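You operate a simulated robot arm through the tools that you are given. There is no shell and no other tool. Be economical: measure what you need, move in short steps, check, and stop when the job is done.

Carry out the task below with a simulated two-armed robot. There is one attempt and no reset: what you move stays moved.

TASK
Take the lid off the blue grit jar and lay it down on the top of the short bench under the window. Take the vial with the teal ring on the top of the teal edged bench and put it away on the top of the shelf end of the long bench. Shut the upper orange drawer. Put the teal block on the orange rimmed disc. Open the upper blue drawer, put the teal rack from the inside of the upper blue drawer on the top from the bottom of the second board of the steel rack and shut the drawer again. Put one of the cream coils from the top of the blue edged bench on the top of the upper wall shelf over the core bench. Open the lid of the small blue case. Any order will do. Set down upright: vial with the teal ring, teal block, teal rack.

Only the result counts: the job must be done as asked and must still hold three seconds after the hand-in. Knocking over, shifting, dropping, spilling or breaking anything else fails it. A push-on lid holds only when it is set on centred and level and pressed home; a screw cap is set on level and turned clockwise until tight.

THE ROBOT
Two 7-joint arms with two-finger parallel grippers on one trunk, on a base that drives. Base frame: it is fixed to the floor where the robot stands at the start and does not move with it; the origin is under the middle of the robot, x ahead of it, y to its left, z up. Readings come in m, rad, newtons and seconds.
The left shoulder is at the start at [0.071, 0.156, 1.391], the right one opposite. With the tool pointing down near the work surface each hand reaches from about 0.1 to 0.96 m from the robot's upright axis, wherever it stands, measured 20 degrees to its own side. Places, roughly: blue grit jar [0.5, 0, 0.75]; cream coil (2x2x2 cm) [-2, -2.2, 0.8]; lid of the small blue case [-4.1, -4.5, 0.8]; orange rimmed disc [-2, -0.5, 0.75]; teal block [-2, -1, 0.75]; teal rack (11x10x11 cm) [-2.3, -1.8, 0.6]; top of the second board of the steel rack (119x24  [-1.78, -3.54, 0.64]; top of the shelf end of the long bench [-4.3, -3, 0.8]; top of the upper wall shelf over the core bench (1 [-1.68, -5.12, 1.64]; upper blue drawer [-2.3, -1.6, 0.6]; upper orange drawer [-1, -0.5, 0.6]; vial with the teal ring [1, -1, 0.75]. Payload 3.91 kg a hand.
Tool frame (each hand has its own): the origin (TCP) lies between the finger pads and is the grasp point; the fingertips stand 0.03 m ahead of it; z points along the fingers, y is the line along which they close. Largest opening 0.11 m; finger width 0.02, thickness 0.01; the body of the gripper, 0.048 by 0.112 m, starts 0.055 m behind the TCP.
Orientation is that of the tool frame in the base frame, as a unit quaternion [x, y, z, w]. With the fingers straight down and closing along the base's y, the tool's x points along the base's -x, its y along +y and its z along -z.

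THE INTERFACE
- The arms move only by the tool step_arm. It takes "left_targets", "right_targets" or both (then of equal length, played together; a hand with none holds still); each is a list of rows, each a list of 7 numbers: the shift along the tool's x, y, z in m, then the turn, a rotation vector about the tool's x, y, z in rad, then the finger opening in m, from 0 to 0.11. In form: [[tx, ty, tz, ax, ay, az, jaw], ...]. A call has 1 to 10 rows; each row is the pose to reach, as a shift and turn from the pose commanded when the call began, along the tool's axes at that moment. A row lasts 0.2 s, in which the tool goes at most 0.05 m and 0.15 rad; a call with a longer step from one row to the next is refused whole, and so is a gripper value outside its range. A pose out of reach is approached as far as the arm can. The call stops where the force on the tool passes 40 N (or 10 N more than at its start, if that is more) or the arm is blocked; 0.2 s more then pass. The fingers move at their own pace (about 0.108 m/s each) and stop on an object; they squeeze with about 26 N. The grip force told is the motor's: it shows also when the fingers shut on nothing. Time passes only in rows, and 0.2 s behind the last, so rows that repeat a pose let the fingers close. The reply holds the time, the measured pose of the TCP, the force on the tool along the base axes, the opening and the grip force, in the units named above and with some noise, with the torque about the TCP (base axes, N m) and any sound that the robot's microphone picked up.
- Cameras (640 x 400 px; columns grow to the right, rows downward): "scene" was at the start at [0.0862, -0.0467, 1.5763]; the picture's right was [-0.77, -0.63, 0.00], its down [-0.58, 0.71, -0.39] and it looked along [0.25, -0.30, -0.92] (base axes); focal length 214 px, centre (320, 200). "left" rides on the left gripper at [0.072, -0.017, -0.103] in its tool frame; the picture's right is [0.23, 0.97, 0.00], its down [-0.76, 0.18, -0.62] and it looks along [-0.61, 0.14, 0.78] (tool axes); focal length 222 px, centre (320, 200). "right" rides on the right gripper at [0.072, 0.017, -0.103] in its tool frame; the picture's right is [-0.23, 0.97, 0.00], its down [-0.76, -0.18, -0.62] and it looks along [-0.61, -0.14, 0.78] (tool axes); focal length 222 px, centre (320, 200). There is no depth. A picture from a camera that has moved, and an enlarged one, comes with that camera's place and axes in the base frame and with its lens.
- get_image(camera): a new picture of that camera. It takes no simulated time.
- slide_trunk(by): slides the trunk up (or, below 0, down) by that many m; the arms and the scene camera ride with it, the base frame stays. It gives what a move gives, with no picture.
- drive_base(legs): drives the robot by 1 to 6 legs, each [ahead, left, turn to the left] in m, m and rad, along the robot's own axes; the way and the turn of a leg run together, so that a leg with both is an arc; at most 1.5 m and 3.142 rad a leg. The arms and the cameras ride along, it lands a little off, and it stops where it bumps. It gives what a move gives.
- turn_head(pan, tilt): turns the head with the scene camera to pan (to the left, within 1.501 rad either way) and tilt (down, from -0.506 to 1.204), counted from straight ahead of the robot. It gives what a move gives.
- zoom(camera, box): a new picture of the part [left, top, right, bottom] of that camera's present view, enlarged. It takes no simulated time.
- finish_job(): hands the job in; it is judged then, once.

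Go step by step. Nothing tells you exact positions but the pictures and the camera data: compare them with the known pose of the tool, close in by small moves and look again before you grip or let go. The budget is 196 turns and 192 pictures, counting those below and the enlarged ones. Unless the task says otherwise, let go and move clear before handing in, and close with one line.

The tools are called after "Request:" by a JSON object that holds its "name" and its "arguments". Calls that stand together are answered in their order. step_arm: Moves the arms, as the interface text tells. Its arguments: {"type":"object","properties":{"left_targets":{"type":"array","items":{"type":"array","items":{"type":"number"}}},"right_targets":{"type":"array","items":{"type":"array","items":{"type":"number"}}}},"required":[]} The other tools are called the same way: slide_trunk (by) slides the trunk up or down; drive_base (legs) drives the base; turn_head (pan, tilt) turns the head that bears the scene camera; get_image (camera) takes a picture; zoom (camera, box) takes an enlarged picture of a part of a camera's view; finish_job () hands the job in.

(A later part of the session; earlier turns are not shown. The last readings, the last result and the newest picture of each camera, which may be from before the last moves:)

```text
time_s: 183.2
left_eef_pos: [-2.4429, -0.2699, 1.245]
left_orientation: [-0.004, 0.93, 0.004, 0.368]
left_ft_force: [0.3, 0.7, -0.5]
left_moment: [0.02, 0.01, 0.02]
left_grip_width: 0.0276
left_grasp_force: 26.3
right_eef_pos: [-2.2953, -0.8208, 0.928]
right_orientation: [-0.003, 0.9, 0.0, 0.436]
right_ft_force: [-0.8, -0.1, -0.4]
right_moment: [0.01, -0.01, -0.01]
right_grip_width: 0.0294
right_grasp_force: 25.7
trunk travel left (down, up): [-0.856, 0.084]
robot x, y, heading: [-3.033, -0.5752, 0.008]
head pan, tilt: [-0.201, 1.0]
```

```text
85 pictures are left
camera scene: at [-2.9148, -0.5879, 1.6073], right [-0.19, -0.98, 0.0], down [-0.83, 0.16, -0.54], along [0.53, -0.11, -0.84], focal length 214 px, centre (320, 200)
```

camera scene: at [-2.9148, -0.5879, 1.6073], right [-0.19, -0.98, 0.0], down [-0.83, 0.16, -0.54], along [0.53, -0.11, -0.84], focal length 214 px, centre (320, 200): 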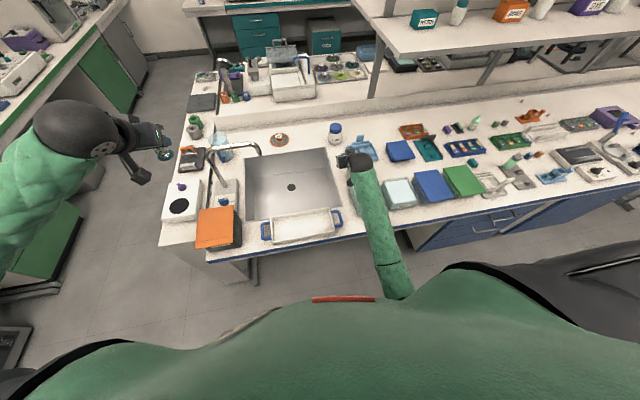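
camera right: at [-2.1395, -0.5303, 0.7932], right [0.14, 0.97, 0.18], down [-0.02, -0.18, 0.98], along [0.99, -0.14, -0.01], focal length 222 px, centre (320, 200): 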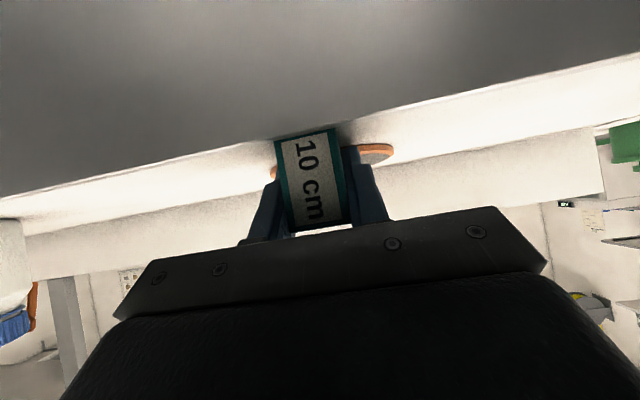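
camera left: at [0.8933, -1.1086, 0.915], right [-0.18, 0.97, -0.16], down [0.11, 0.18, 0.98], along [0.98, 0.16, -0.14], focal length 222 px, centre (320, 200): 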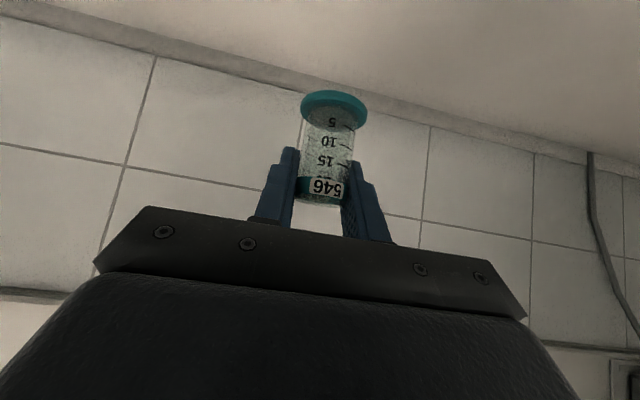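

There is no roomy spot here for turning the block upright. I keep holding it, and take the vial to the shelf end of the long bench first. I retract and drive along the aisle.

Request:
{"name": "step_arm", "arguments": {"right_targets": [[0.01, 0, -0.045, 0, 0, 0, 0.01], [0.02, 0, -0.09, 0, 0, 0, 0.01], [0.03, 0, -0.135, 0, 0, 0, 0.01], [0.04, 0, -0.18, 0, 0, 0, 0.01], [0.045, 0, -0.219, 0, 0, 0, 0.01]]}}

Request:
{"name": "drive_base", "arguments": {"legs": [[-0.2, 0, -0.008], [0, -1.3, 0]]}}

Request:
{"name": "turn_head", "arguments": {"pan": -1.4, "tilt": 0.5}}

Request:
{"name": "get_image", "arguments": {"camera": "scene"}}

```text
time_s: 184.4
left_eef_pos: [-2.4439, -0.2694, 1.2455]
left_orientation: [-0.003, 0.93, 0.004, 0.369]
left_ft_force: [0.7, -0.8, -0.5]
left_moment: [0.02, 0.01, -0.01]
left_grip_width: 0.0273
left_grasp_force: 26.3
right_eef_pos: [-2.4945, -0.8251, 1.0256]
right_orientation: [-0.003, 0.9, 0.001, 0.436]
right_ft_force: [-0.9, 0.4, 0.0]
right_moment: [0.02, -0.01, -0.02]
right_grip_width: 0.0294
right_grasp_force: 26.2
trunk travel left (down, up): [-0.856, 0.084]
robot x, y, heading: [-3.0336, -0.575, 0.006]
head pan, tilt: [-0.201, 1.0]
```

```text
time_s: 192.1
left_eef_pos: [-2.6376, -1.5537, 1.2446]
left_orientation: [-0.005, 0.93, 0.006, 0.368]
left_ft_force: [-0.4, 0.4, -0.5]
left_moment: [-0.04, -0.02, -0.03]
left_grip_width: 0.0274
left_grasp_force: 25.9
right_eef_pos: [-2.6837, -2.1105, 1.0252]
right_orientation: [-0.005, 0.9, 0.002, 0.437]
right_ft_force: [-0.8, -0.1, -0.3]
right_moment: [0.02, -0.02, -0.02]
right_grip_width: 0.0295
right_grasp_force: 26.2
trunk travel left (down, up): [-0.856, 0.084]
robot x, y, heading: [-3.2251, -1.8608, 0.014]
head pan, tilt: [-0.201, 1.0]
```

```text
time_s: 193.5
left_eef_pos: [-2.6388, -1.554, 1.2462]
left_orientation: [-0.006, 0.93, 0.005, 0.368]
left_ft_force: [0.3, 0.3, -0.5]
left_moment: [-0.02, 0.0, -0.03]
left_grip_width: 0.0275
left_grasp_force: 26.4
right_eef_pos: [-2.6848, -2.1094, 1.0245]
right_orientation: [-0.005, 0.9, 0.001, 0.436]
right_ft_force: [0.4, 0.2, 0.2]
right_moment: [0.02, -0.03, 0.0]
right_grip_width: 0.0294
right_grasp_force: 25.9
trunk travel left (down, up): [-0.856, 0.084]
robot x, y, heading: [-3.2271, -1.8637, 0.015]
head pan, tilt: [-1.4, 0.499]
```

```text
84 pictures are left
camera scene: at [-3.1596, -1.9519, 1.6484], right [-0.98, -0.18, 0.0], down [-0.09, 0.47, -0.88], along [0.16, -0.86, -0.48], focal length 214 px, centre (320, 200)
```

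scene: 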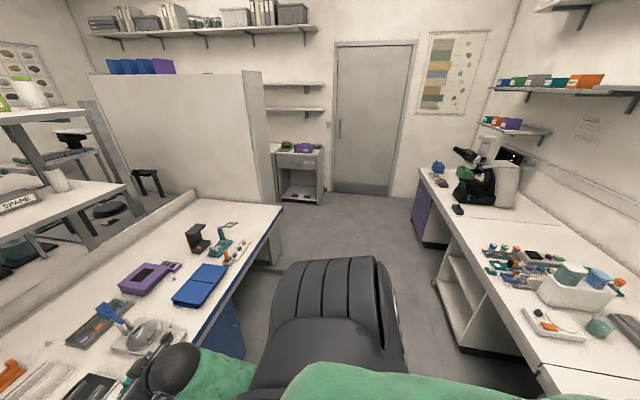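

The long bench's front edge is at x≈−3.84 with free top near (−3.98, −3.2). I drive on, turn around to face it.

Request:
{"name": "drive_base", "arguments": {"legs": [[0, -1.05, -0.015], [0, 0, 3.14]]}}

Request:
{"name": "turn_head", "arguments": {"pan": 0.2, "tilt": 0.75}}

Request:
{"name": "get_image", "arguments": {"camera": "scene"}}

```text
time_s: 206.4
left_eef_pos: [-3.8177, -3.2349, 1.2455]
left_orientation: [0.93, 0.008, -0.368, 0.006]
left_ft_force: [-0.8, -0.4, 0.2]
left_moment: [-0.02, 0.02, 0.01]
left_grip_width: 0.0275
left_grasp_force: 25.9
right_eef_pos: [-3.7753, -2.6795, 1.0248]
right_orientation: [0.899, 0.009, -0.437, 0.004]
right_ft_force: [0.6, -0.5, -0.2]
right_moment: [0.02, 0.02, 0.01]
right_grip_width: 0.0295
right_grasp_force: 26.3
trunk travel left (down, up): [-0.856, 0.084]
robot x, y, heading: [-3.234, -2.9258, -3.126]
head pan, tilt: [-1.4, 0.499]
```

```text
time_s: 208.1
left_eef_pos: [-3.8176, -3.2361, 1.2444]
left_orientation: [0.929, 0.009, -0.369, 0.006]
left_ft_force: [-0.5, -0.5, -0.2]
left_moment: [0.0, 0.01, -0.02]
left_grip_width: 0.0278
left_grasp_force: 25.8
right_eef_pos: [-3.7745, -2.6803, 1.0252]
right_orientation: [0.899, 0.008, -0.438, 0.003]
right_ft_force: [0.8, 0.5, 0.4]
right_moment: [-0.01, -0.01, -0.03]
right_grip_width: 0.0295
right_grasp_force: 26.0
trunk travel left (down, up): [-0.856, 0.084]
robot x, y, heading: [-3.2342, -2.9231, -3.127]
head pan, tilt: [0.201, 0.75]
```

```text
83 pictures are left
camera scene: at [-3.3646, -2.946, 1.6264], right [-0.22, 0.98, 0.0], down [0.67, 0.15, -0.73], along [-0.71, -0.16, -0.68], focal length 214 px, centre (320, 200)
```

scene: 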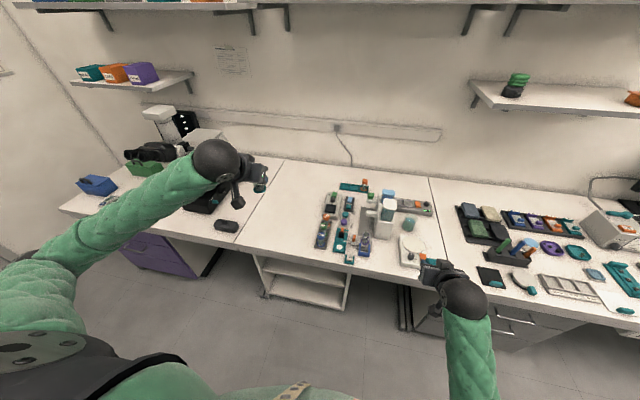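

The section with open shelves below has free top between y≈−3.44 and −3.12. I lower the vial to above (−4.0, −3.28).

Request:
{"name": "step_arm", "arguments": {"left_targets": [[0.009, 0.005, 0.0425, 0, 0, 0, 0.01], [0.0175, 0.01, 0.085, 0, 0, 0, 0.01], [0.026, 0.015, 0.1275, 0, 0, 0, 0.01], [0.035, 0.02, 0.17, 0, 0, 0, 0.01], [0.043, 0.024, 0.2125, 0, 0, 0, 0.01], [0.052, 0.029, 0.255, 0, 0, 0, 0.01], [0.061, 0.034, 0.2975, 0, 0, 0, 0.01], [0.0695, 0.0388, 0.34, 0, 0, 0, 0.01]]}}

Request:
{"name": "get_image", "arguments": {"camera": "left"}}

```text
time_s: 209.9
left_eef_pos: [-3.9993, -3.279, 0.9479]
left_orientation: [0.93, 0.008, -0.368, 0.006]
left_ft_force: [-1.2, -0.3, 0.5]
left_moment: [0.0, -0.04, 0.02]
left_grip_width: 0.0273
left_grasp_force: 25.3
right_eef_pos: [-3.7766, -2.6796, 1.0243]
right_orientation: [0.9, 0.008, -0.436, 0.004]
right_ft_force: [-0.2, -0.2, -1.1]
right_moment: [0.0, -0.01, 0.0]
right_grip_width: 0.0293
right_grasp_force: 26.0
trunk travel left (down, up): [-0.856, 0.084]
robot x, y, heading: [-3.2351, -2.924, -3.121]
head pan, tilt: [0.201, 0.75]
```

```text
82 pictures are left
camera left: at [-3.8746, -3.2604, 0.9748], right [0.19, -0.97, -0.15], down [-0.12, -0.17, 0.98], along [-0.97, -0.16, -0.15], focal length 222 px, centre (320, 200)
```

left: 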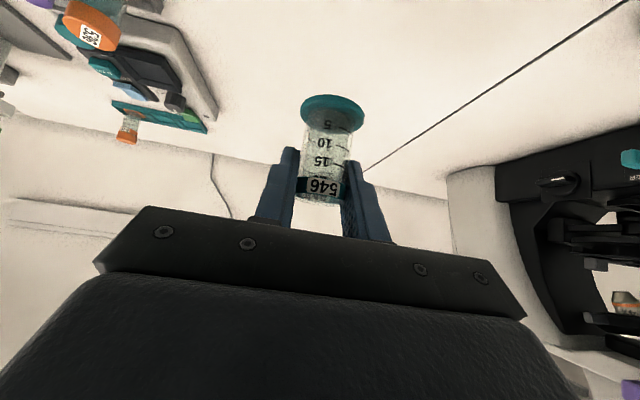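

Request:
{"name": "step_arm", "arguments": {"left_targets": [[0.0274, 0, 0.029, 0, 0, 0, 0.01], [0.048, 0, 0.0508, 0, 0, 0, 0.01], [0.0515, 0, 0.0545, 0, 0, 0, 0.01], [0.055, 0, 0.058, 0, 0, 0, 0.01], [0.0583, 0, 0.0617, 0, 0, 0, 0.01], [0.0617, 0, 0.0653, 0, 0, 0, 0.01], [0.0617, 0, 0.0653, 0, 0, 0, 0.01]]}}

Request:
{"name": "get_image", "arguments": {"camera": "left"}}

```text
time_s: 211.5
left_eef_pos: [-3.9992, -3.2802, 0.8606]
left_orientation: [0.929, 0.008, -0.369, 0.007]
left_ft_force: [0.1, 0.3, -1.1]
left_moment: [0.01, -0.02, 0.02]
left_grip_width: 0.0274
left_grasp_force: 25.9
right_eef_pos: [-3.7752, -2.6795, 1.0247]
right_orientation: [0.9, 0.009, -0.436, 0.003]
right_ft_force: [-0.4, 0.3, -0.6]
right_moment: [0.01, 0.0, 0.0]
right_grip_width: 0.0296
right_grasp_force: 26.0
trunk travel left (down, up): [-0.856, 0.084]
robot x, y, heading: [-3.2315, -2.9252, -3.123]
head pan, tilt: [0.201, 0.75]
```

```text
81 pictures are left
camera left: at [-3.8754, -3.2618, 0.888], right [0.19, -0.97, -0.15], down [-0.12, -0.17, 0.98], along [-0.97, -0.16, -0.15], focal length 222 px, centre (320, 200)
```

left: 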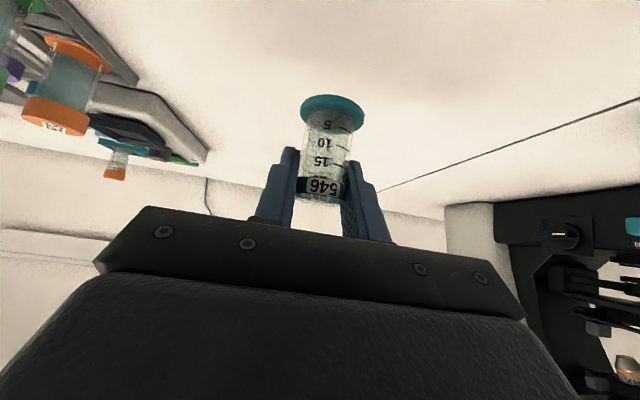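

Request:
{"name": "step_arm", "arguments": {"left_targets": [[0.0137, 0, 0.0145, 0, 0, 0, 0.01], [0.0206, 0, 0.0218, 0, 0, 0, 0.01], [0.024, 0, 0.0254, 0, 0, 0, 0.01], [0.0274, 0, 0.029, 0, 0, 0, 0.01], [0.0309, 0, 0.0327, 0, 0, 0, 0.01], [0.0343, 0, 0.0363, 0, 0, 0, 0.01], [0.0377, 0, 0.04, 0, 0, 0, 0.01]]}}

Request:
{"name": "get_image", "arguments": {"camera": "left"}}

```text
time_s: 213.1
left_eef_pos: [-3.9988, -3.2794, 0.8094]
left_orientation: [0.929, 0.008, -0.37, 0.006]
left_ft_force: [2.6, -1.9, 19.7]
left_moment: [0.02, 0.22, 0.0]
left_grip_width: 0.0277
left_grasp_force: 25.4
right_eef_pos: [-3.773, -2.6797, 1.0249]
right_orientation: [0.9, 0.008, -0.437, 0.003]
right_ft_force: [0.0, 0.0, -0.5]
right_moment: [0.03, -0.01, 0.0]
right_grip_width: 0.0295
right_grasp_force: 26.0
trunk travel left (down, up): [-0.856, 0.084]
robot x, y, heading: [-3.2312, -2.9254, -3.129]
head pan, tilt: [0.201, 0.75]
```

```text
80 pictures are left
camera left: at [-3.875, -3.2627, 0.8358], right [0.18, -0.97, -0.15], down [-0.12, -0.17, 0.98], along [-0.98, -0.16, -0.15], focal length 222 px, centre (320, 200)
```

left: 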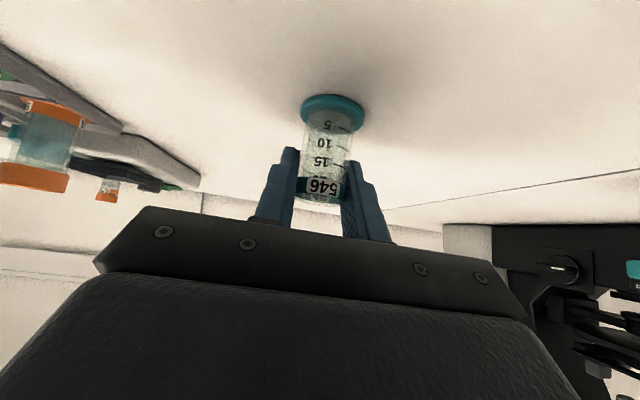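

The vial touches the bench. I unload, open, and rise straight up.

Request:
{"name": "step_arm", "arguments": {"left_targets": [[-0.0021, 0, -0.0022, 0, 0, 0, 0.01], [-0.0021, 0, -0.0022, 0, 0, 0, 0.04], [-0.0021, 0, -0.0022, 0, 0, 0, 0.065], [-0.0021, 0, -0.0022, 0, 0, 0, 0.065], [-0.03, 0, -0.032, 0, 0, 0, 0.065], [-0.06, 0, -0.064, 0, 0, 0, 0.065], [-0.09, 0, -0.096, 0, 0, 0, 0.065], [-0.08, 0, -0.14, 0, 0, 0, 0.065]]}}

Request:
{"name": "get_image", "arguments": {"camera": "left"}}

```text
time_s: 214.9
left_eef_pos: [-3.9578, -3.2786, 0.9619]
left_orientation: [0.929, 0.008, -0.37, 0.006]
left_ft_force: [-0.6, 0.0, 0.7]
left_moment: [0.01, 0.02, 0.01]
left_grip_width: 0.0652
left_grasp_force: 0.1
right_eef_pos: [-3.7727, -2.6797, 1.0262]
right_orientation: [0.899, 0.008, -0.438, 0.003]
right_ft_force: [0.3, -0.1, -2.0]
right_moment: [-0.01, -0.01, -0.01]
right_grip_width: 0.0295
right_grasp_force: 26.6
trunk travel left (down, up): [-0.856, 0.084]
robot x, y, heading: [-3.2332, -2.9271, -3.133]
head pan, tilt: [0.201, 0.75]
```

```text
79 pictures are left
camera left: at [-3.8332, -3.2607, 0.9887], right [0.18, -0.97, -0.15], down [-0.12, -0.17, 0.98], along [-0.98, -0.16, -0.15], focal length 222 px, centre (320, 200)
```

left: 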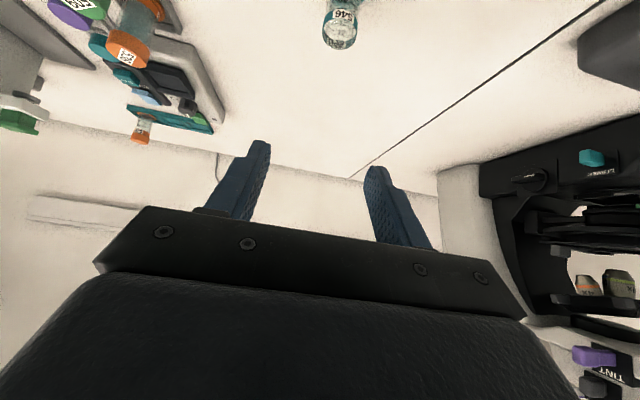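

The vial stands upright on the shelf end. Now I reposition so the right hand with the block faces the free front strip near (−3.89, −3.16), and rotate the block.

Request:
{"name": "step_arm", "arguments": {"left_targets": [[-0.02, 0, -0.045, 0, 0, 0, 0.065], [-0.03, 0, -0.09, 0, 0, 0, 0.065], [-0.03, 0, -0.135, 0, 0, 0, 0.065], [-0.03, 0, -0.18, 0, 0, 0, 0.065]]}}

Request:
{"name": "drive_base", "arguments": {"legs": [[0, 0.36, -0.01]]}}

Request:
{"name": "step_arm", "arguments": {"right_targets": [[0, 0, 0, 0, 0.145, 0, 0.01], [0, 0, 0, 0, 0.29, 0, 0.01], [0, 0, 0, 0, 0.435, 0, 0.01], [0, 0, 0, 0, 0.58, 0, 0.01], [0, 0, 0, 0, 0.725, 0, 0.01], [0, 0, 0, 0, 0.87, 0, 0.01], [0, 0, 0, 0, 1.015, 0, 0.01], [0, 0, 0, 0, 1.16, 0, 0.01]]}}

Request:
{"name": "get_image", "arguments": {"camera": "right"}}

```text
time_s: 215.9
left_eef_pos: [-3.8593, -3.2752, 1.1136]
left_orientation: [0.929, 0.008, -0.369, 0.006]
left_ft_force: [-0.1, -0.8, 0.8]
left_moment: [0.01, -0.01, -0.02]
left_grip_width: 0.0649
left_grasp_force: 0.1
right_eef_pos: [-3.774, -2.6805, 1.0257]
right_orientation: [0.899, 0.007, -0.437, 0.002]
right_ft_force: [0.1, -0.3, -0.4]
right_moment: [0.0, 0.01, 0.0]
right_grip_width: 0.0296
right_grasp_force: 26.0
trunk travel left (down, up): [-0.856, 0.084]
robot x, y, heading: [-3.2309, -2.9263, -3.124]
head pan, tilt: [0.201, 0.75]
```

```text
time_s: 218.2
left_eef_pos: [-3.8629, -3.6323, 1.1127]
left_orientation: [0.929, 0.0, -0.369, 0.003]
left_ft_force: [-0.5, 0.4, 0.1]
left_moment: [0.03, 0.01, -0.02]
left_grip_width: 0.065
left_grasp_force: 0.0
right_eef_pos: [-3.767, -3.0387, 1.0245]
right_orientation: [0.899, 0.001, -0.437, 0.0]
right_ft_force: [0.4, -0.1, -1.1]
right_moment: [-0.01, 0.03, 0.02]
right_grip_width: 0.0296
right_grasp_force: 25.8
trunk travel left (down, up): [-0.856, 0.084]
robot x, y, heading: [-3.2266, -3.2972, -3.139]
head pan, tilt: [0.201, 0.75]
```

```text
time_s: 220.0
left_eef_pos: [-3.8644, -3.6325, 1.1119]
left_orientation: [0.93, 0.0, -0.368, 0.003]
left_ft_force: [-1.3, -0.4, 0.6]
left_moment: [-0.02, -0.03, 0.01]
left_grip_width: 0.0649
left_grasp_force: 0.1
right_eef_pos: [-3.7667, -3.039, 1.0238]
right_orientation: [0.991, 0.0, 0.13, -0.002]
right_ft_force: [0.1, -0.1, -1.1]
right_moment: [0.02, 0.03, 0.0]
right_grip_width: 0.0294
right_grasp_force: 26.2
trunk travel left (down, up): [-0.856, 0.084]
robot x, y, heading: [-3.225, -3.2885, 3.145]
head pan, tilt: [0.201, 0.75]
```

```text
78 pictures are left
camera right: at [-3.7254, -3.0546, 1.1424], right [-0.22, -0.97, -0.06], down [-0.9, 0.18, 0.41], along [-0.39, 0.14, -0.91], focal length 222 px, centre (320, 200)
```

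right: 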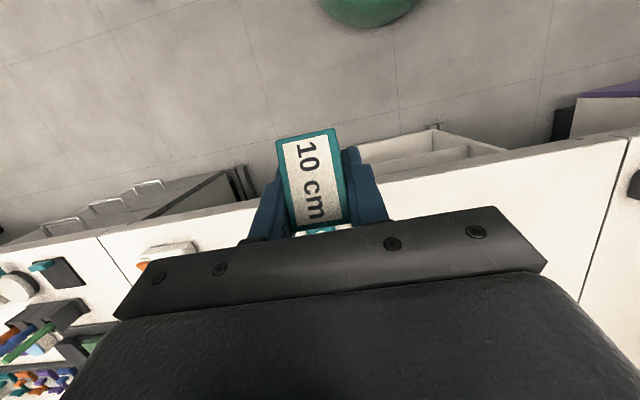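

The block is now 67° turned. I try to turn it the remaining 20° while moving over the free strip.

Request:
{"name": "step_arm", "arguments": {"right_targets": [[-0.029, 0.022, 0.0137, 0, 0.07, 0, 0.01], [-0.058, 0.044, 0.0274, 0, 0.14, 0, 0.01], [-0.087, 0.066, 0.0411, 0, 0.21, 0, 0.01], [-0.116, 0.088, 0.0548, 0, 0.28, 0, 0.01], [-0.1456, 0.111, 0.0686, 0, 0.36, 0, 0.01]]}}

Request:
{"name": "get_image", "arguments": {"camera": "right"}}

Request:
{"name": "get_image", "arguments": {"camera": "scene"}}

```text
time_s: 221.2
left_eef_pos: [-3.8645, -3.6336, 1.1115]
left_orientation: [0.93, 0.001, -0.368, 0.003]
left_ft_force: [0.0, -0.7, -0.3]
left_moment: [-0.01, -0.02, 0.03]
left_grip_width: 0.065
left_grasp_force: 0.1
right_eef_pos: [-3.8948, -3.1481, 0.9194]
right_orientation: [0.953, -0.001, 0.304, -0.001]
right_ft_force: [0.0, 0.2, 0.2]
right_moment: [0.0, -0.03, 0.0]
right_grip_width: 0.0296
right_grasp_force: 25.6
trunk travel left (down, up): [-0.856, 0.084]
robot x, y, heading: [-3.2326, -3.2948, 3.139]
head pan, tilt: [0.201, 0.75]
```

```text
77 pictures are left
camera right: at [-3.8963, -3.1643, 1.0452], right [-0.19, -0.97, -0.13], down [-0.98, 0.18, 0.07], along [-0.04, 0.14, -0.99], focal length 222 px, centre (320, 200)
```

right: 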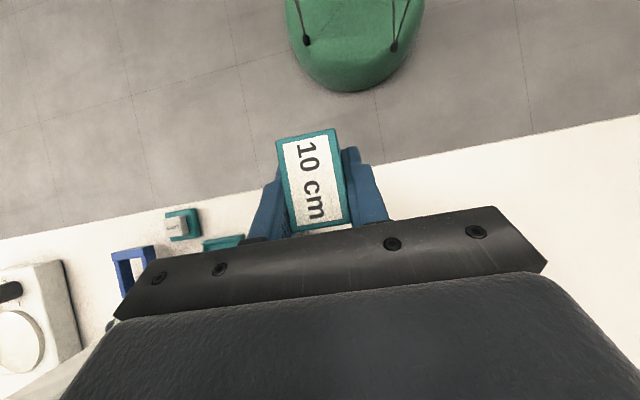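

```text
76 pictures are left
camera scene: at [-3.3634, -3.312, 1.6263], right [-0.2, 0.98, 0.0], down [0.67, 0.14, -0.73], along [-0.72, -0.14, -0.68], focal length 214 px, centre (320, 200)
```

scene: 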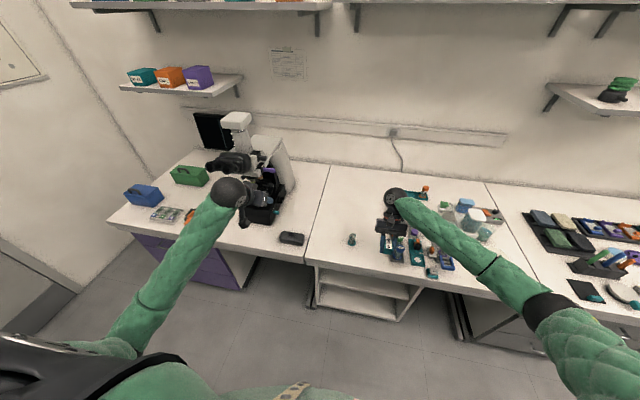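

The block is nearly upright. The free spot is left of the vial, about (−3.955, −3.38). I strafe left 0.2 m and move there.

Request:
{"name": "drive_base", "arguments": {"legs": [[0, 0.2, 0]]}}

Request:
{"name": "step_arm", "arguments": {"right_targets": [[-0.025, 0.015, -0.017, 0, 0.025, 0, 0.01], [-0.05, 0.03, -0.034, 0, 0.05, 0, 0.01]]}}

Request:
{"name": "get_image", "arguments": {"camera": "right"}}

```text
time_s: 222.8
left_eef_pos: [-3.8627, -3.8419, 1.1129]
left_orientation: [0.93, 0.002, -0.369, 0.004]
left_ft_force: [-0.1, 0.0, -0.7]
left_moment: [0.0, -0.05, -0.02]
left_grip_width: 0.065
left_grasp_force: 0.0
right_eef_pos: [-3.8942, -3.3563, 0.9201]
right_orientation: [0.953, 0.002, 0.303, -0.003]
right_ft_force: [-0.8, -1.0, -0.3]
right_moment: [0.01, -0.03, 0.02]
right_grip_width: 0.0296
right_grasp_force: 25.6
trunk travel left (down, up): [-0.856, 0.084]
robot x, y, heading: [-3.231, -3.4986, -3.138]
head pan, tilt: [0.201, 0.75]
```

```text
time_s: 223.4
left_eef_pos: [-3.8633, -3.8419, 1.1118]
left_orientation: [0.93, 0.001, -0.368, 0.002]
left_ft_force: [0.7, 0.2, 0.2]
left_moment: [-0.01, 0.02, 0.01]
left_grip_width: 0.0653
left_grasp_force: 0.0
right_eef_pos: [-3.9557, -3.3852, 0.9165]
right_orientation: [0.945, -0.001, 0.328, -0.001]
right_ft_force: [0.1, 0.2, -1.2]
right_moment: [-0.01, 0.01, -0.02]
right_grip_width: 0.0295
right_grasp_force: 26.0
trunk travel left (down, up): [-0.856, 0.084]
robot x, y, heading: [-3.2295, -3.4978, -3.139]
head pan, tilt: [0.201, 0.75]
```

```text
75 pictures are left
camera right: at [-3.9634, -3.4024, 1.0436], right [-0.18, -0.97, -0.14], down [-0.98, 0.18, 0.02], along [0.01, 0.15, -0.99], focal length 222 px, centre (320, 200)
```

right: 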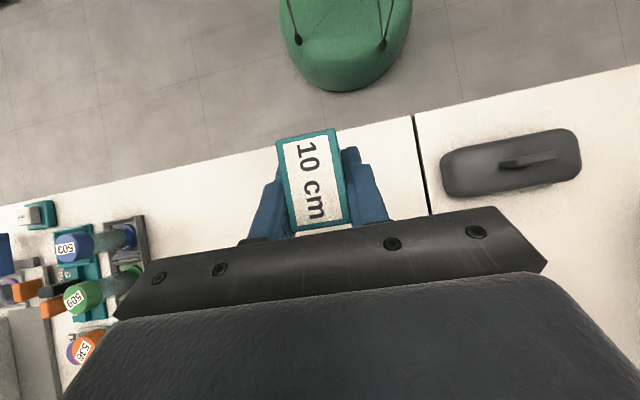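

I lower the block onto the bench.

Request:
{"name": "step_arm", "arguments": {"right_targets": [[-0.0248, 0, 0.0314, 0, 0, 0, 0.01], [-0.0496, 0, 0.0629, 0, 0, 0, 0.01], [-0.0744, 0, 0.0943, 0, 0, 0, 0.01], [-0.0806, 0, 0.1022, 0, 0, 0, 0.01], [-0.0825, 0, 0.1045, 0, 0, 0, 0.01], [-0.0837, 0, 0.1061, 0, 0, 0, 0.01]]}}

Request:
{"name": "get_image", "arguments": {"camera": "right"}}

```text
time_s: 225.0
left_eef_pos: [-3.8614, -3.8393, 1.1126]
left_orientation: [0.93, 0.002, -0.368, 0.003]
left_ft_force: [0.3, 0.8, -0.2]
left_moment: [0.01, -0.02, -0.02]
left_grip_width: 0.0651
left_grasp_force: 0.0
right_eef_pos: [-3.9546, -3.3886, 0.7892]
right_orientation: [0.946, 0.003, 0.325, -0.001]
right_ft_force: [11.8, 0.5, 27.4]
right_moment: [0.48, -0.64, 0.02]
right_grip_width: 0.0295
right_grasp_force: 25.8
trunk travel left (down, up): [-0.856, 0.084]
robot x, y, heading: [-3.2274, -3.4999, -3.135]
head pan, tilt: [0.201, 0.75]
stopped in row 6 (right hand): the force on the tool passed its limit at 43 N (the readings are from after the stop); the commanded pose is now the measured one
```

```text
74 pictures are left
camera right: at [-3.9617, -3.4033, 0.9158], right [-0.17, -0.97, -0.14], down [-0.98, 0.17, 0.02], along [0.0, 0.14, -0.99], focal length 222 px, centre (320, 200)
```

right: 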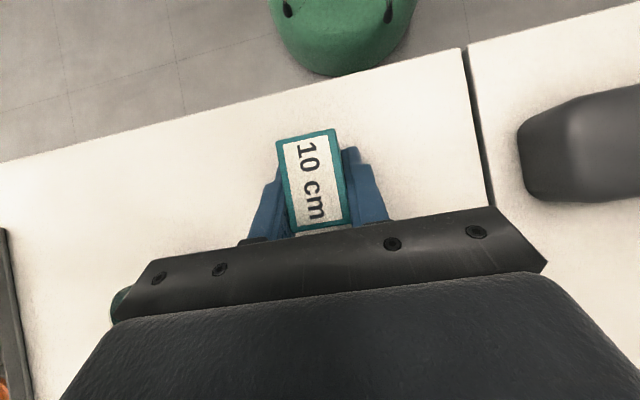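

Request:
{"name": "step_arm", "arguments": {"right_targets": [[0.0015, 0, -0.002, 0, 0, 0, 0.01], [0.0015, 0, -0.002, 0, 0, 0, 0.035], [0.0015, 0, -0.002, 0, 0, 0, 0.05], [0.0015, 0, -0.002, 0, 0, 0, 0.05], [0.0015, 0, -0.04, 0, 0, 0, 0.05], [0.0015, 0, -0.085, 0, 0, 0, 0.05], [0.01, 0, -0.13, 0, -0.1, 0, 0.05]]}}

Request:
{"name": "get_image", "arguments": {"camera": "right"}}

```text
time_s: 226.6
left_eef_pos: [-3.8606, -3.8408, 1.1133]
left_orientation: [0.929, 0.001, -0.369, 0.003]
left_ft_force: [1.4, 0.1, -0.5]
left_moment: [0.02, 0.01, 0.0]
left_grip_width: 0.0648
left_grasp_force: 0.0
right_eef_pos: [-4.0292, -3.3845, 0.8969]
right_orientation: [0.96, 0.001, 0.279, 0.0]
right_ft_force: [0.9, 0.3, -0.2]
right_moment: [-0.01, 0.02, -0.01]
right_grip_width: 0.0501
right_grasp_force: 0.1
trunk travel left (down, up): [-0.856, 0.084]
robot x, y, heading: [-3.2295, -3.5007, -3.138]
head pan, tilt: [0.201, 0.75]
```

```text
73 pictures are left
camera right: at [-4.0236, -3.4013, 1.0229], right [-0.19, -0.97, -0.12], down [-0.98, 0.17, 0.12], along [-0.09, 0.14, -0.99], focal length 222 px, centre (320, 200)
```

right: 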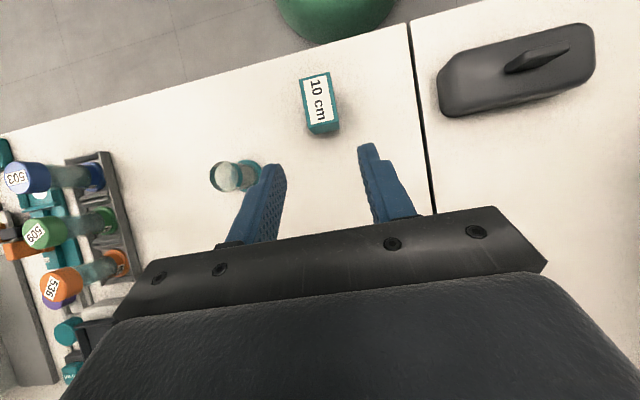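

The block stands upright, label up. I lift off and bring the right hand around to a 50° forward tilt on the robot's side of it.

Request:
{"name": "step_arm", "arguments": {"right_targets": [[0.021, 0, -0.034, 0, -0.1, 0, 0.06], [0.045, 0, -0.065, 0, -0.245, 0, 0.06], [0.07, 0, -0.075, 0, -0.39, 0, 0.06], [0.095, 0, -0.075, 0, -0.535, 0, 0.06], [0.12, 0, -0.065, 0, -0.68, 0, 0.06], [0.145, 0, -0.05, 0, -0.825, 0, 0.06], [0.165, 0, -0.035, 0, -0.97, 0, 0.06], [0.185, 0, -0.02, 0, -1.115, 0, 0.06], [0.2, 0, -0.005, 0, -1.26, 0, 0.06], [0.207, 0, 0.0097, 0, -1.4, 0, 0.06]]}}

Request:
{"name": "get_image", "arguments": {"camera": "right"}}

```text
time_s: 228.8
left_eef_pos: [-3.8608, -3.8411, 1.1127]
left_orientation: [0.929, 0.002, -0.369, 0.003]
left_ft_force: [0.0, 0.8, 0.4]
left_moment: [-0.01, -0.02, 0.04]
left_grip_width: 0.0652
left_grasp_force: 0.1
right_eef_pos: [-3.8444, -3.3843, 0.9987]
right_orientation: [0.914, 0.001, -0.406, 0.001]
right_ft_force: [0.7, -0.2, -0.5]
right_moment: [0.03, -0.01, 0.05]
right_grip_width: 0.0598
right_grasp_force: 0.0
trunk travel left (down, up): [-0.856, 0.084]
robot x, y, heading: [-3.2258, -3.4996, -3.137]
head pan, tilt: [0.201, 0.75]
```

```text
72 pictures are left
camera right: at [-3.72, -3.4017, 1.0144], right [-0.15, -0.97, 0.17], down [-0.05, 0.18, 0.98], along [-0.99, 0.14, -0.07], focal length 222 px, centre (320, 200)
```

right: 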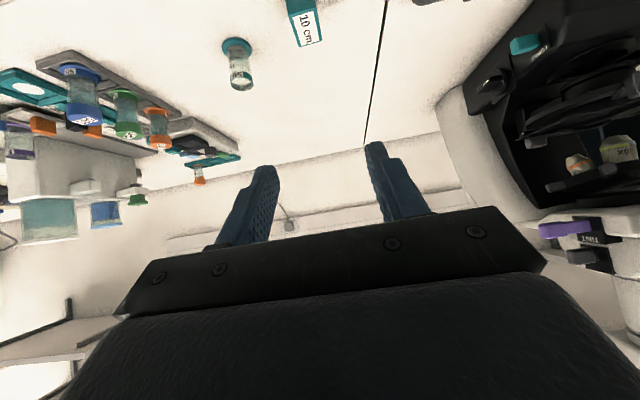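

Request:
{"name": "step_arm", "arguments": {"right_targets": [[0.004, 0.001, 0.04, 0, 0, 0, 0.06], [0.009, 0.002, 0.08, 0, 0, 0, 0.06], [0.013, 0.0027, 0.12, 0, 0, 0, 0.06], [0.0175, 0.0027, 0.158, 0, 0, 0, 0.06], [0.04, 0.0027, 0.178, 0, 0, 0, 0.06], [0.062, 0.0027, 0.198, 0, 0, 0, 0.06], [0.0828, 0.0027, 0.217, 0, 0, 0, 0.06]]}}

Request:
{"name": "get_image", "arguments": {"camera": "right"}}

```text
time_s: 230.4
left_eef_pos: [-3.8614, -3.8403, 1.1135]
left_orientation: [0.93, 0.0, -0.368, 0.002]
left_ft_force: [0.3, -0.4, -0.8]
left_moment: [-0.02, -0.04, -0.03]
left_grip_width: 0.0651
left_grasp_force: 0.1
right_eef_pos: [-3.9523, -3.3885, 0.7908]
right_orientation: [0.914, 0.002, -0.406, 0.001]
right_ft_force: [0.8, -0.3, 0.0]
right_moment: [-0.02, 0.0, 0.0]
right_grip_width: 0.06
right_grasp_force: 0.2
trunk travel left (down, up): [-0.856, 0.084]
robot x, y, heading: [-3.228, -3.4987, -3.139]
head pan, tilt: [0.201, 0.75]
```

```text
71 pictures are left
camera right: at [-3.8284, -3.4045, 0.8061], right [-0.15, -0.97, 0.17], down [-0.05, 0.18, 0.98], along [-0.99, 0.14, -0.07], focal length 222 px, centre (320, 200)
```

right: 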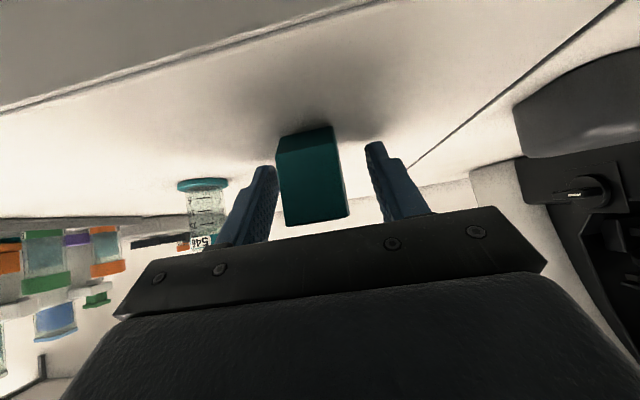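

The block sits between the fingers. I close.

Request:
{"name": "step_arm", "arguments": {"right_targets": [[0, 0, 0.004, 0, 0, 0, 0.04], [0, 0, 0.004, 0, 0, 0, 0.01], [0, 0, 0.004, 0, 0, 0, 0.01], [-0.022, 0, -0.016, 0, 0, 0, 0.01], [-0.044, 0, -0.036, 0, 0, 0, 0.01], [-0.066, 0, -0.056, 0, 0, 0, 0.01]]}}

Request:
{"name": "get_image", "arguments": {"camera": "right"}}

```text
time_s: 231.8
left_eef_pos: [-3.8615, -3.8403, 1.1122]
left_orientation: [0.929, 0.001, -0.369, 0.003]
left_ft_force: [-1.2, 0.4, 0.7]
left_moment: [0.0, -0.01, 0.0]
left_grip_width: 0.065
left_grasp_force: 0.1
right_eef_pos: [-3.9533, -3.3896, 0.8775]
right_orientation: [0.914, 0.002, -0.406, 0.001]
right_ft_force: [-0.9, 0.1, -0.8]
right_moment: [-0.03, 0.01, 0.04]
right_grip_width: 0.0295
right_grasp_force: 26.0
trunk travel left (down, up): [-0.856, 0.084]
robot x, y, heading: [-3.2312, -3.4947, -3.141]
head pan, tilt: [0.201, 0.75]
```

```text
70 pictures are left
camera right: at [-3.8294, -3.406, 0.893], right [-0.15, -0.97, 0.17], down [-0.05, 0.18, 0.98], along [-0.99, 0.14, -0.08], focal length 222 px, centre (320, 200)
```

right: 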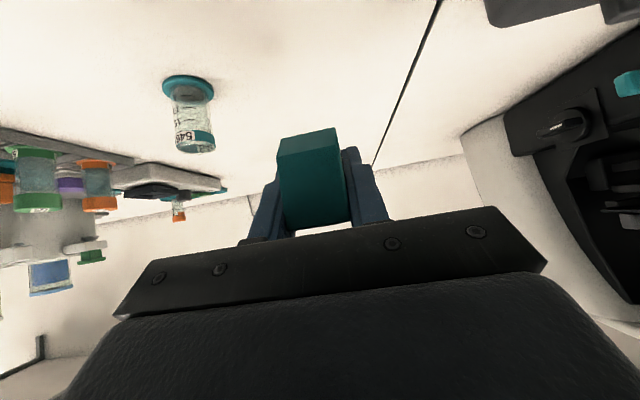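

The block is held upright. The small blue case is on this same bench near (−4.07, −4.5), so I do that next with the left hand: raise the right hand, and strafe left.

Request:
{"name": "step_arm", "arguments": {"right_targets": [[-0.02, 0, -0.045, 0, 0, 0, 0.01], [-0.04, 0, -0.09, 0, 0, 0, 0.01], [-0.05, 0, -0.135, 0, 0, 0, 0.01], [-0.05, 0, -0.18, 0, 0, 0, 0.01]], "left_targets": [[0.0, 0, -0.03, 0, 0, 0, 0.065], [0.0, 0, -0.06, 0, 0, 0, 0.065], [0.0, 0, -0.09, 0, 0, 0, 0.065], [0.0, 0, -0.12, 0, 0, 0, 0.065]]}}

Request:
{"name": "drive_base", "arguments": {"legs": [[0.0, 0.78, 0.0]]}}

Request:
{"name": "turn_head", "arguments": {"pan": 0.25, "tilt": 0.8}}

Request:
{"name": "get_image", "arguments": {"camera": "scene"}}

```text
time_s: 232.8
left_eef_pos: [-3.8015, -3.8477, 1.196]
left_orientation: [0.929, 0.001, -0.369, 0.003]
left_ft_force: [0.6, 0.7, 0.0]
left_moment: [-0.01, 0.02, 0.0]
left_grip_width: 0.0648
left_grasp_force: 0.1
left hand out of reach, approached as far as the arm can: row 4
right_eef_pos: [-3.8534, -3.3901, 1.0406]
right_orientation: [0.914, 0.002, -0.406, 0.0]
right_ft_force: [0.3, -0.8, 0.6]
right_moment: [0.01, 0.07, -0.04]
right_grip_width: 0.0294
right_grasp_force: 25.8
trunk travel left (down, up): [-0.856, 0.084]
robot x, y, heading: [-3.2306, -3.4986, -3.139]
head pan, tilt: [0.201, 0.75]
```

```text
time_s: 237.0
left_eef_pos: [-3.7997, -4.6291, 1.1966]
left_orientation: [0.93, 0.002, -0.368, 0.003]
left_ft_force: [-0.1, 0.1, -0.5]
left_moment: [0.02, 0.0, -0.02]
left_grip_width: 0.065
left_grasp_force: 0.2
right_eef_pos: [-3.8502, -4.1718, 1.0395]
right_orientation: [0.914, 0.001, -0.405, 0.001]
right_ft_force: [0.1, 0.0, -0.5]
right_moment: [0.04, 0.01, 0.0]
right_grip_width: 0.0297
right_grasp_force: 25.8
trunk travel left (down, up): [-0.856, 0.084]
robot x, y, heading: [-3.2272, -4.2787, -3.139]
head pan, tilt: [0.201, 0.75]
```

```text
time_s: 237.7
left_eef_pos: [-3.8, -4.6286, 1.1962]
left_orientation: [0.93, 0.002, -0.369, 0.004]
left_ft_force: [-0.7, -0.1, -0.1]
left_moment: [0.0, 0.0, 0.0]
left_grip_width: 0.0651
left_grasp_force: 0.2
right_eef_pos: [-3.8515, -4.1716, 1.0385]
right_orientation: [0.914, 0.001, -0.405, 0.001]
right_ft_force: [-0.3, -0.4, -0.5]
right_moment: [0.01, 0.02, 0.03]
right_grip_width: 0.0293
right_grasp_force: 26.4
trunk travel left (down, up): [-0.856, 0.084]
robot x, y, heading: [-3.2273, -4.2776, -3.134]
head pan, tilt: [0.25, 0.799]
```

```text
69 pictures are left
camera scene: at [-3.3562, -4.3026, 1.6224], right [-0.25, 0.97, 0.0], down [0.69, 0.18, -0.7], along [-0.68, -0.17, -0.72], focal length 214 px, centre (320, 200)
```

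scene: 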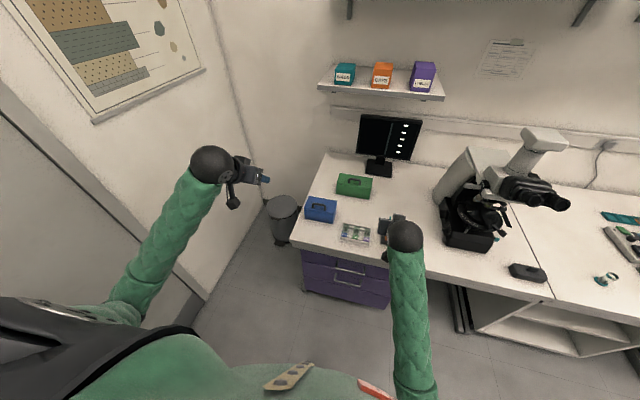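

Request:
{"name": "zoom", "arguments": {"camera": "scene", "box": [290, 165, 390, 250]}}

```text
4.71 times, centred on (340, 208) of scene
camera zoom: at [-3.3562, -4.3026, 1.6224], right [-0.25, 0.97, 0.0], down [0.69, 0.18, -0.7], along [-0.68, -0.17, -0.72], focal length 1009 px, centre (226, 165)
```

zoom: 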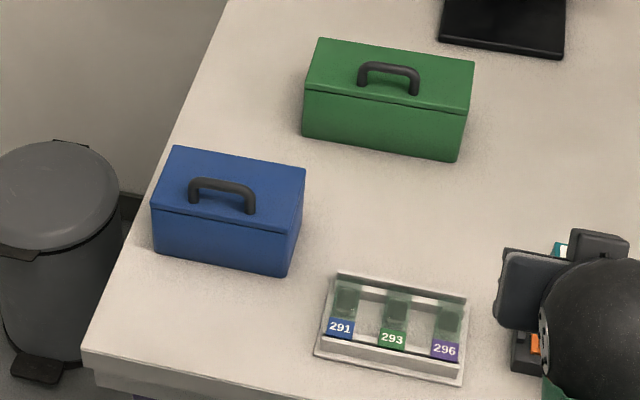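

The blue case has a bar handle along y at about x=−4.046, z≈0.86, hinge at the back (x≈−4.12). I turn the left hand vertical and yaw it 90° so the fingers close along x on the bar.

Request:
{"name": "step_arm", "arguments": {"left_targets": [[0, -0.01, 0, 0, 0.15, 0, 0.065], [0, -0.02, 0, 0, 0.3, 0, 0.065], [0, -0.03, 0, 0, 0.45, 0, 0.065], [0, -0.04, 0, 0, 0.6, 0, 0.065], [0, -0.05, 0, 0, 0.75, 0, 0.065]]}}

Request:
{"name": "step_arm", "arguments": {"left_targets": [[-0.02, -0.01, 0.01, 0, 0, 0.15, 0.065], [-0.04, -0.02, 0.02, 0, 0, 0.3, 0.065], [-0.06, -0.03, 0.03, 0, 0, 0.45, 0.065], [-0.08, -0.04, 0.04, 0, 0, 0.6, 0.065], [-0.1, -0.05, 0.05, 0, 0, 0.75, 0.065], [-0.12, -0.06, 0.06, 0, 0, 0.9, 0.05], [-0.14, -0.07, 0.07, 0, 0, 1.05, 0.05], [-0.16, -0.08, 0.08, 0, 0, 1.2, 0.05], [-0.18, -0.09, 0.09, 0, 0, 1.35, 0.05], [-0.2, -0.09, 0.1, 0, 0, 1.5, 0.05]]}}

Request:
{"name": "get_image", "arguments": {"camera": "left"}}

```text
time_s: 238.8
left_eef_pos: [-3.8003, -4.5779, 1.196]
left_orientation: [1.0, 0.005, -0.001, 0.002]
left_ft_force: [0.3, 0.3, -0.3]
left_moment: [0.0, 0.0, -0.04]
left_grip_width: 0.0649
left_grasp_force: 0.1
right_eef_pos: [-3.8525, -4.172, 1.0374]
right_orientation: [0.914, 0.003, -0.405, 0.001]
right_ft_force: [0.4, 0.4, -0.3]
right_moment: [0.01, 0.01, 0.02]
right_grip_width: 0.0295
right_grasp_force: 26.3
trunk travel left (down, up): [-0.856, 0.084]
robot x, y, heading: [-3.2308, -4.2771, -3.136]
head pan, tilt: [0.25, 0.799]
```

```text
time_s: 241.1
left_eef_pos: [-4.0014, -4.492, 1.0965]
left_orientation: [0.733, -0.68, 0.0, 0.005]
left_ft_force: [-0.4, -0.4, -0.1]
left_moment: [-0.02, -0.01, -0.03]
left_grip_width: 0.05
left_grasp_force: 0.0
right_eef_pos: [-3.8523, -4.1724, 1.0381]
right_orientation: [0.914, 0.001, -0.406, 0.0]
right_ft_force: [0.3, -1.4, -0.7]
right_moment: [0.0, 0.01, -0.02]
right_grip_width: 0.0294
right_grasp_force: 26.2
trunk travel left (down, up): [-0.856, 0.084]
robot x, y, heading: [-3.2295, -4.2839, -3.137]
head pan, tilt: [0.25, 0.799]
```

```text
67 pictures are left
camera left: at [-3.9782, -4.5632, 1.2017], right [-0.95, -0.3, 0.01], down [-0.23, 0.75, 0.62], along [-0.19, 0.59, -0.78], focal length 222 px, centre (320, 200)
```

left: 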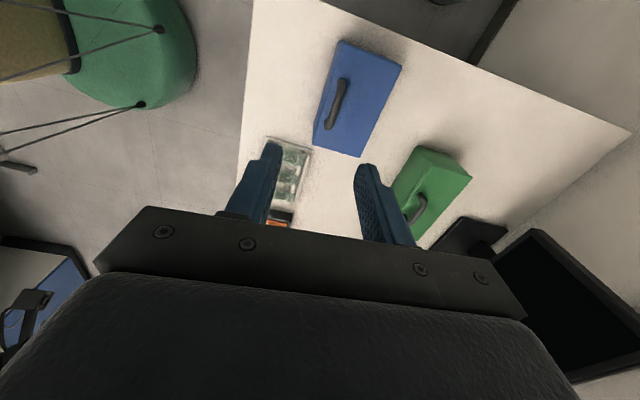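

Request:
{"name": "step_arm", "arguments": {"left_targets": [[-0.003, 0.009, 0.042, 0, 0, 0.02, 0.045], [-0.006, 0.018, 0.084, 0, 0, 0.04, 0.045], [-0.009, 0.027, 0.126, 0, 0, 0.06, 0.045], [-0.0127, 0.036, 0.166, 0, 0, 0.07, 0.045]]}}

Request:
{"name": "get_image", "arguments": {"camera": "left"}}

Request:
{"name": "zoom", "arguments": {"camera": "scene", "box": [280, 155, 380, 240]}}

```text
time_s: 242.1
left_eef_pos: [-4.0386, -4.4814, 0.9282]
left_orientation: [0.71, -0.704, 0.0, 0.004]
left_ft_force: [0.7, 0.2, -0.5]
left_moment: [-0.04, 0.0, 0.0]
left_grip_width: 0.0452
left_grasp_force: 0.0
right_eef_pos: [-3.8532, -4.1715, 1.0373]
right_orientation: [0.914, 0.002, -0.405, 0.0]
right_ft_force: [-0.3, 0.1, 0.0]
right_moment: [0.02, -0.01, 0.0]
right_grip_width: 0.0293
right_grasp_force: 26.1
trunk travel left (down, up): [-0.856, 0.084]
robot x, y, heading: [-3.2298, -4.2797, -3.137]
head pan, tilt: [0.25, 0.799]
```

```text
66 pictures are left
camera left: at [-4.0196, -4.5545, 1.0335], right [-0.97, -0.23, 0.0], down [-0.18, 0.76, 0.62], along [-0.15, 0.6, -0.79], focal length 222 px, centre (320, 200)
```

left: 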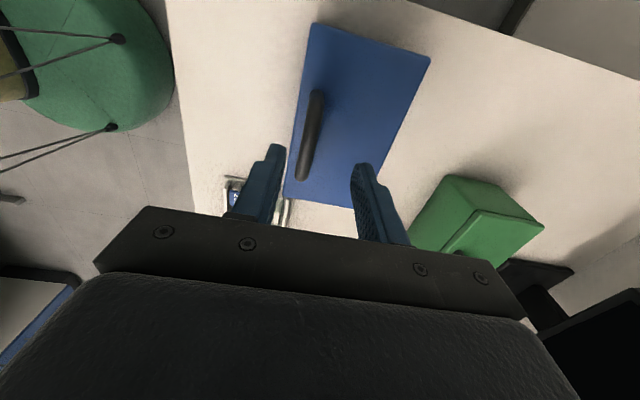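

```text
4.71 times, centred on (330, 198) of scene
camera zoom: at [-3.3578, -4.3019, 1.6223], right [-0.25, 0.97, 0.0], down [0.7, 0.18, -0.7], along [-0.67, -0.17, -0.72], focal length 1009 px, centre (273, 212)
```

zoom: 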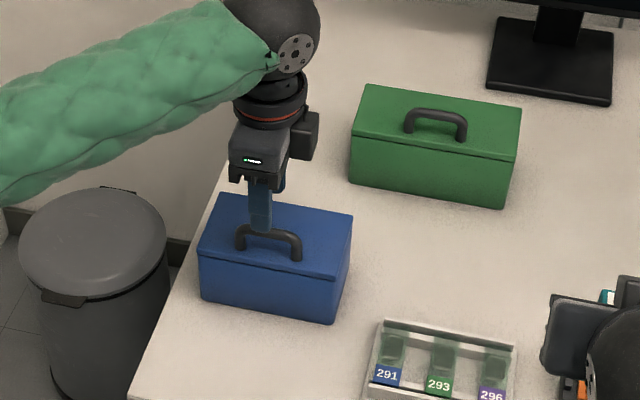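

The bar is at about x=−4.03. I descend with the fingers either side of it and close.

Request:
{"name": "step_arm", "arguments": {"left_targets": [[0.003, -0.008, 0.022, 0, 0, 0, 0.045], [0.003, -0.008, 0.044, 0, 0, 0, 0.045], [0.003, -0.008, 0.065, 0, 0, 0, 0.045], [0.003, -0.008, 0.065, 0, 0, 0, 0.02], [0.003, -0.008, 0.065, 0, 0, 0, 0.0], [0.003, -0.008, 0.065, 0, 0, 0, 0.0]]}}

Request:
{"name": "get_image", "arguments": {"camera": "left"}}

```text
time_s: 242.9
left_eef_pos: [-4.0324, -4.4852, 0.8745]
left_orientation: [0.71, -0.704, -0.005, 0.006]
left_ft_force: [31.6, -0.5, 23.7]
left_moment: [-0.44, -0.57, -0.11]
left_grip_width: 0.0348
left_grasp_force: 14.8
right_eef_pos: [-3.8489, -4.1722, 1.0402]
right_orientation: [0.914, 0.002, -0.407, 0.001]
right_ft_force: [-0.3, -0.5, -0.4]
right_moment: [-0.01, 0.01, 0.02]
right_grip_width: 0.0296
right_grasp_force: 25.9
trunk travel left (down, up): [-0.856, 0.084]
robot x, y, heading: [-3.2247, -4.2794, -3.137]
head pan, tilt: [0.25, 0.799]
stopped in row 4 (left hand): the force on the tool passed its limit at 42 N (the readings are from after the stop); the commanded pose is now the measured one
```

```text
64 pictures are left
camera left: at [-4.0121, -4.5586, 0.9789], right [-0.97, -0.23, 0.02], down [-0.17, 0.76, 0.62], along [-0.16, 0.6, -0.78], focal length 222 px, centre (320, 200)
```

left: 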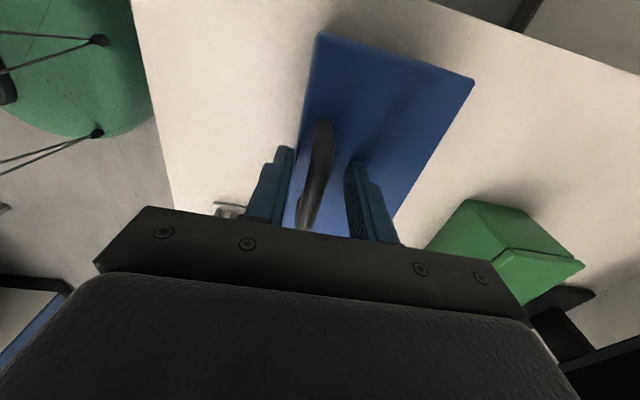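

The fingertips touched the lid (its top is near z=0.843). I rise 4 mm, centre on the bar and close.

Request:
{"name": "step_arm", "arguments": {"left_targets": [[0.0, -0.004, -0.004, 0, 0, 0, 0.045], [0.0, -0.004, -0.004, 0, 0, 0, 0.03], [0.0, -0.004, -0.004, 0, 0, 0, 0.015], [0.0, -0.004, -0.004, 0, 0, 0, 0.0], [0.0, -0.004, -0.004, 0, 0, 0, 0.0]]}}

Request:
{"name": "get_image", "arguments": {"camera": "left"}}

```text
time_s: 244.3
left_eef_pos: [-4.0285, -4.4849, 0.8748]
left_orientation: [0.71, -0.705, -0.003, 0.005]
left_ft_force: [-0.2, -0.7, 13.3]
left_moment: [0.01, -0.54, -0.4]
left_grip_width: 0.0119
left_grasp_force: 25.9
right_eef_pos: [-3.8523, -4.1714, 1.0391]
right_orientation: [0.914, 0.003, -0.405, 0.001]
right_ft_force: [0.3, 0.0, 0.2]
right_moment: [-0.02, 0.0, -0.01]
right_grip_width: 0.0293
right_grasp_force: 26.1
trunk travel left (down, up): [-0.856, 0.084]
robot x, y, heading: [-3.2265, -4.2789, -3.144]
head pan, tilt: [0.25, 0.799]
stopped in row 5 (left hand): the force on the tool passed its limit at 51 N (the readings are from after the stop); the commanded pose is now the measured one
```

```text
63 pictures are left
camera left: at [-4.0094, -4.5588, 0.9791], right [-0.97, -0.23, 0.01], down [-0.18, 0.76, 0.62], along [-0.15, 0.6, -0.78], focal length 222 px, centre (320, 200)
```

left: 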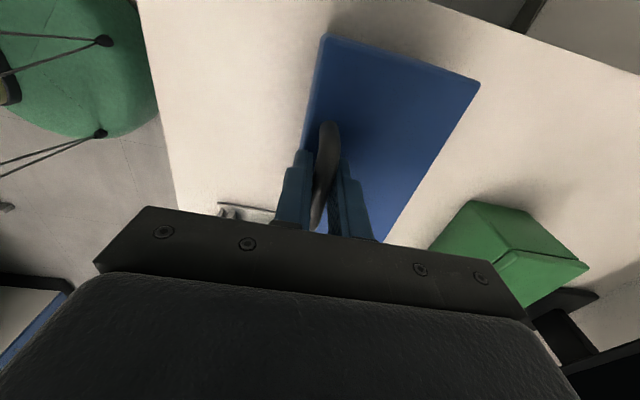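

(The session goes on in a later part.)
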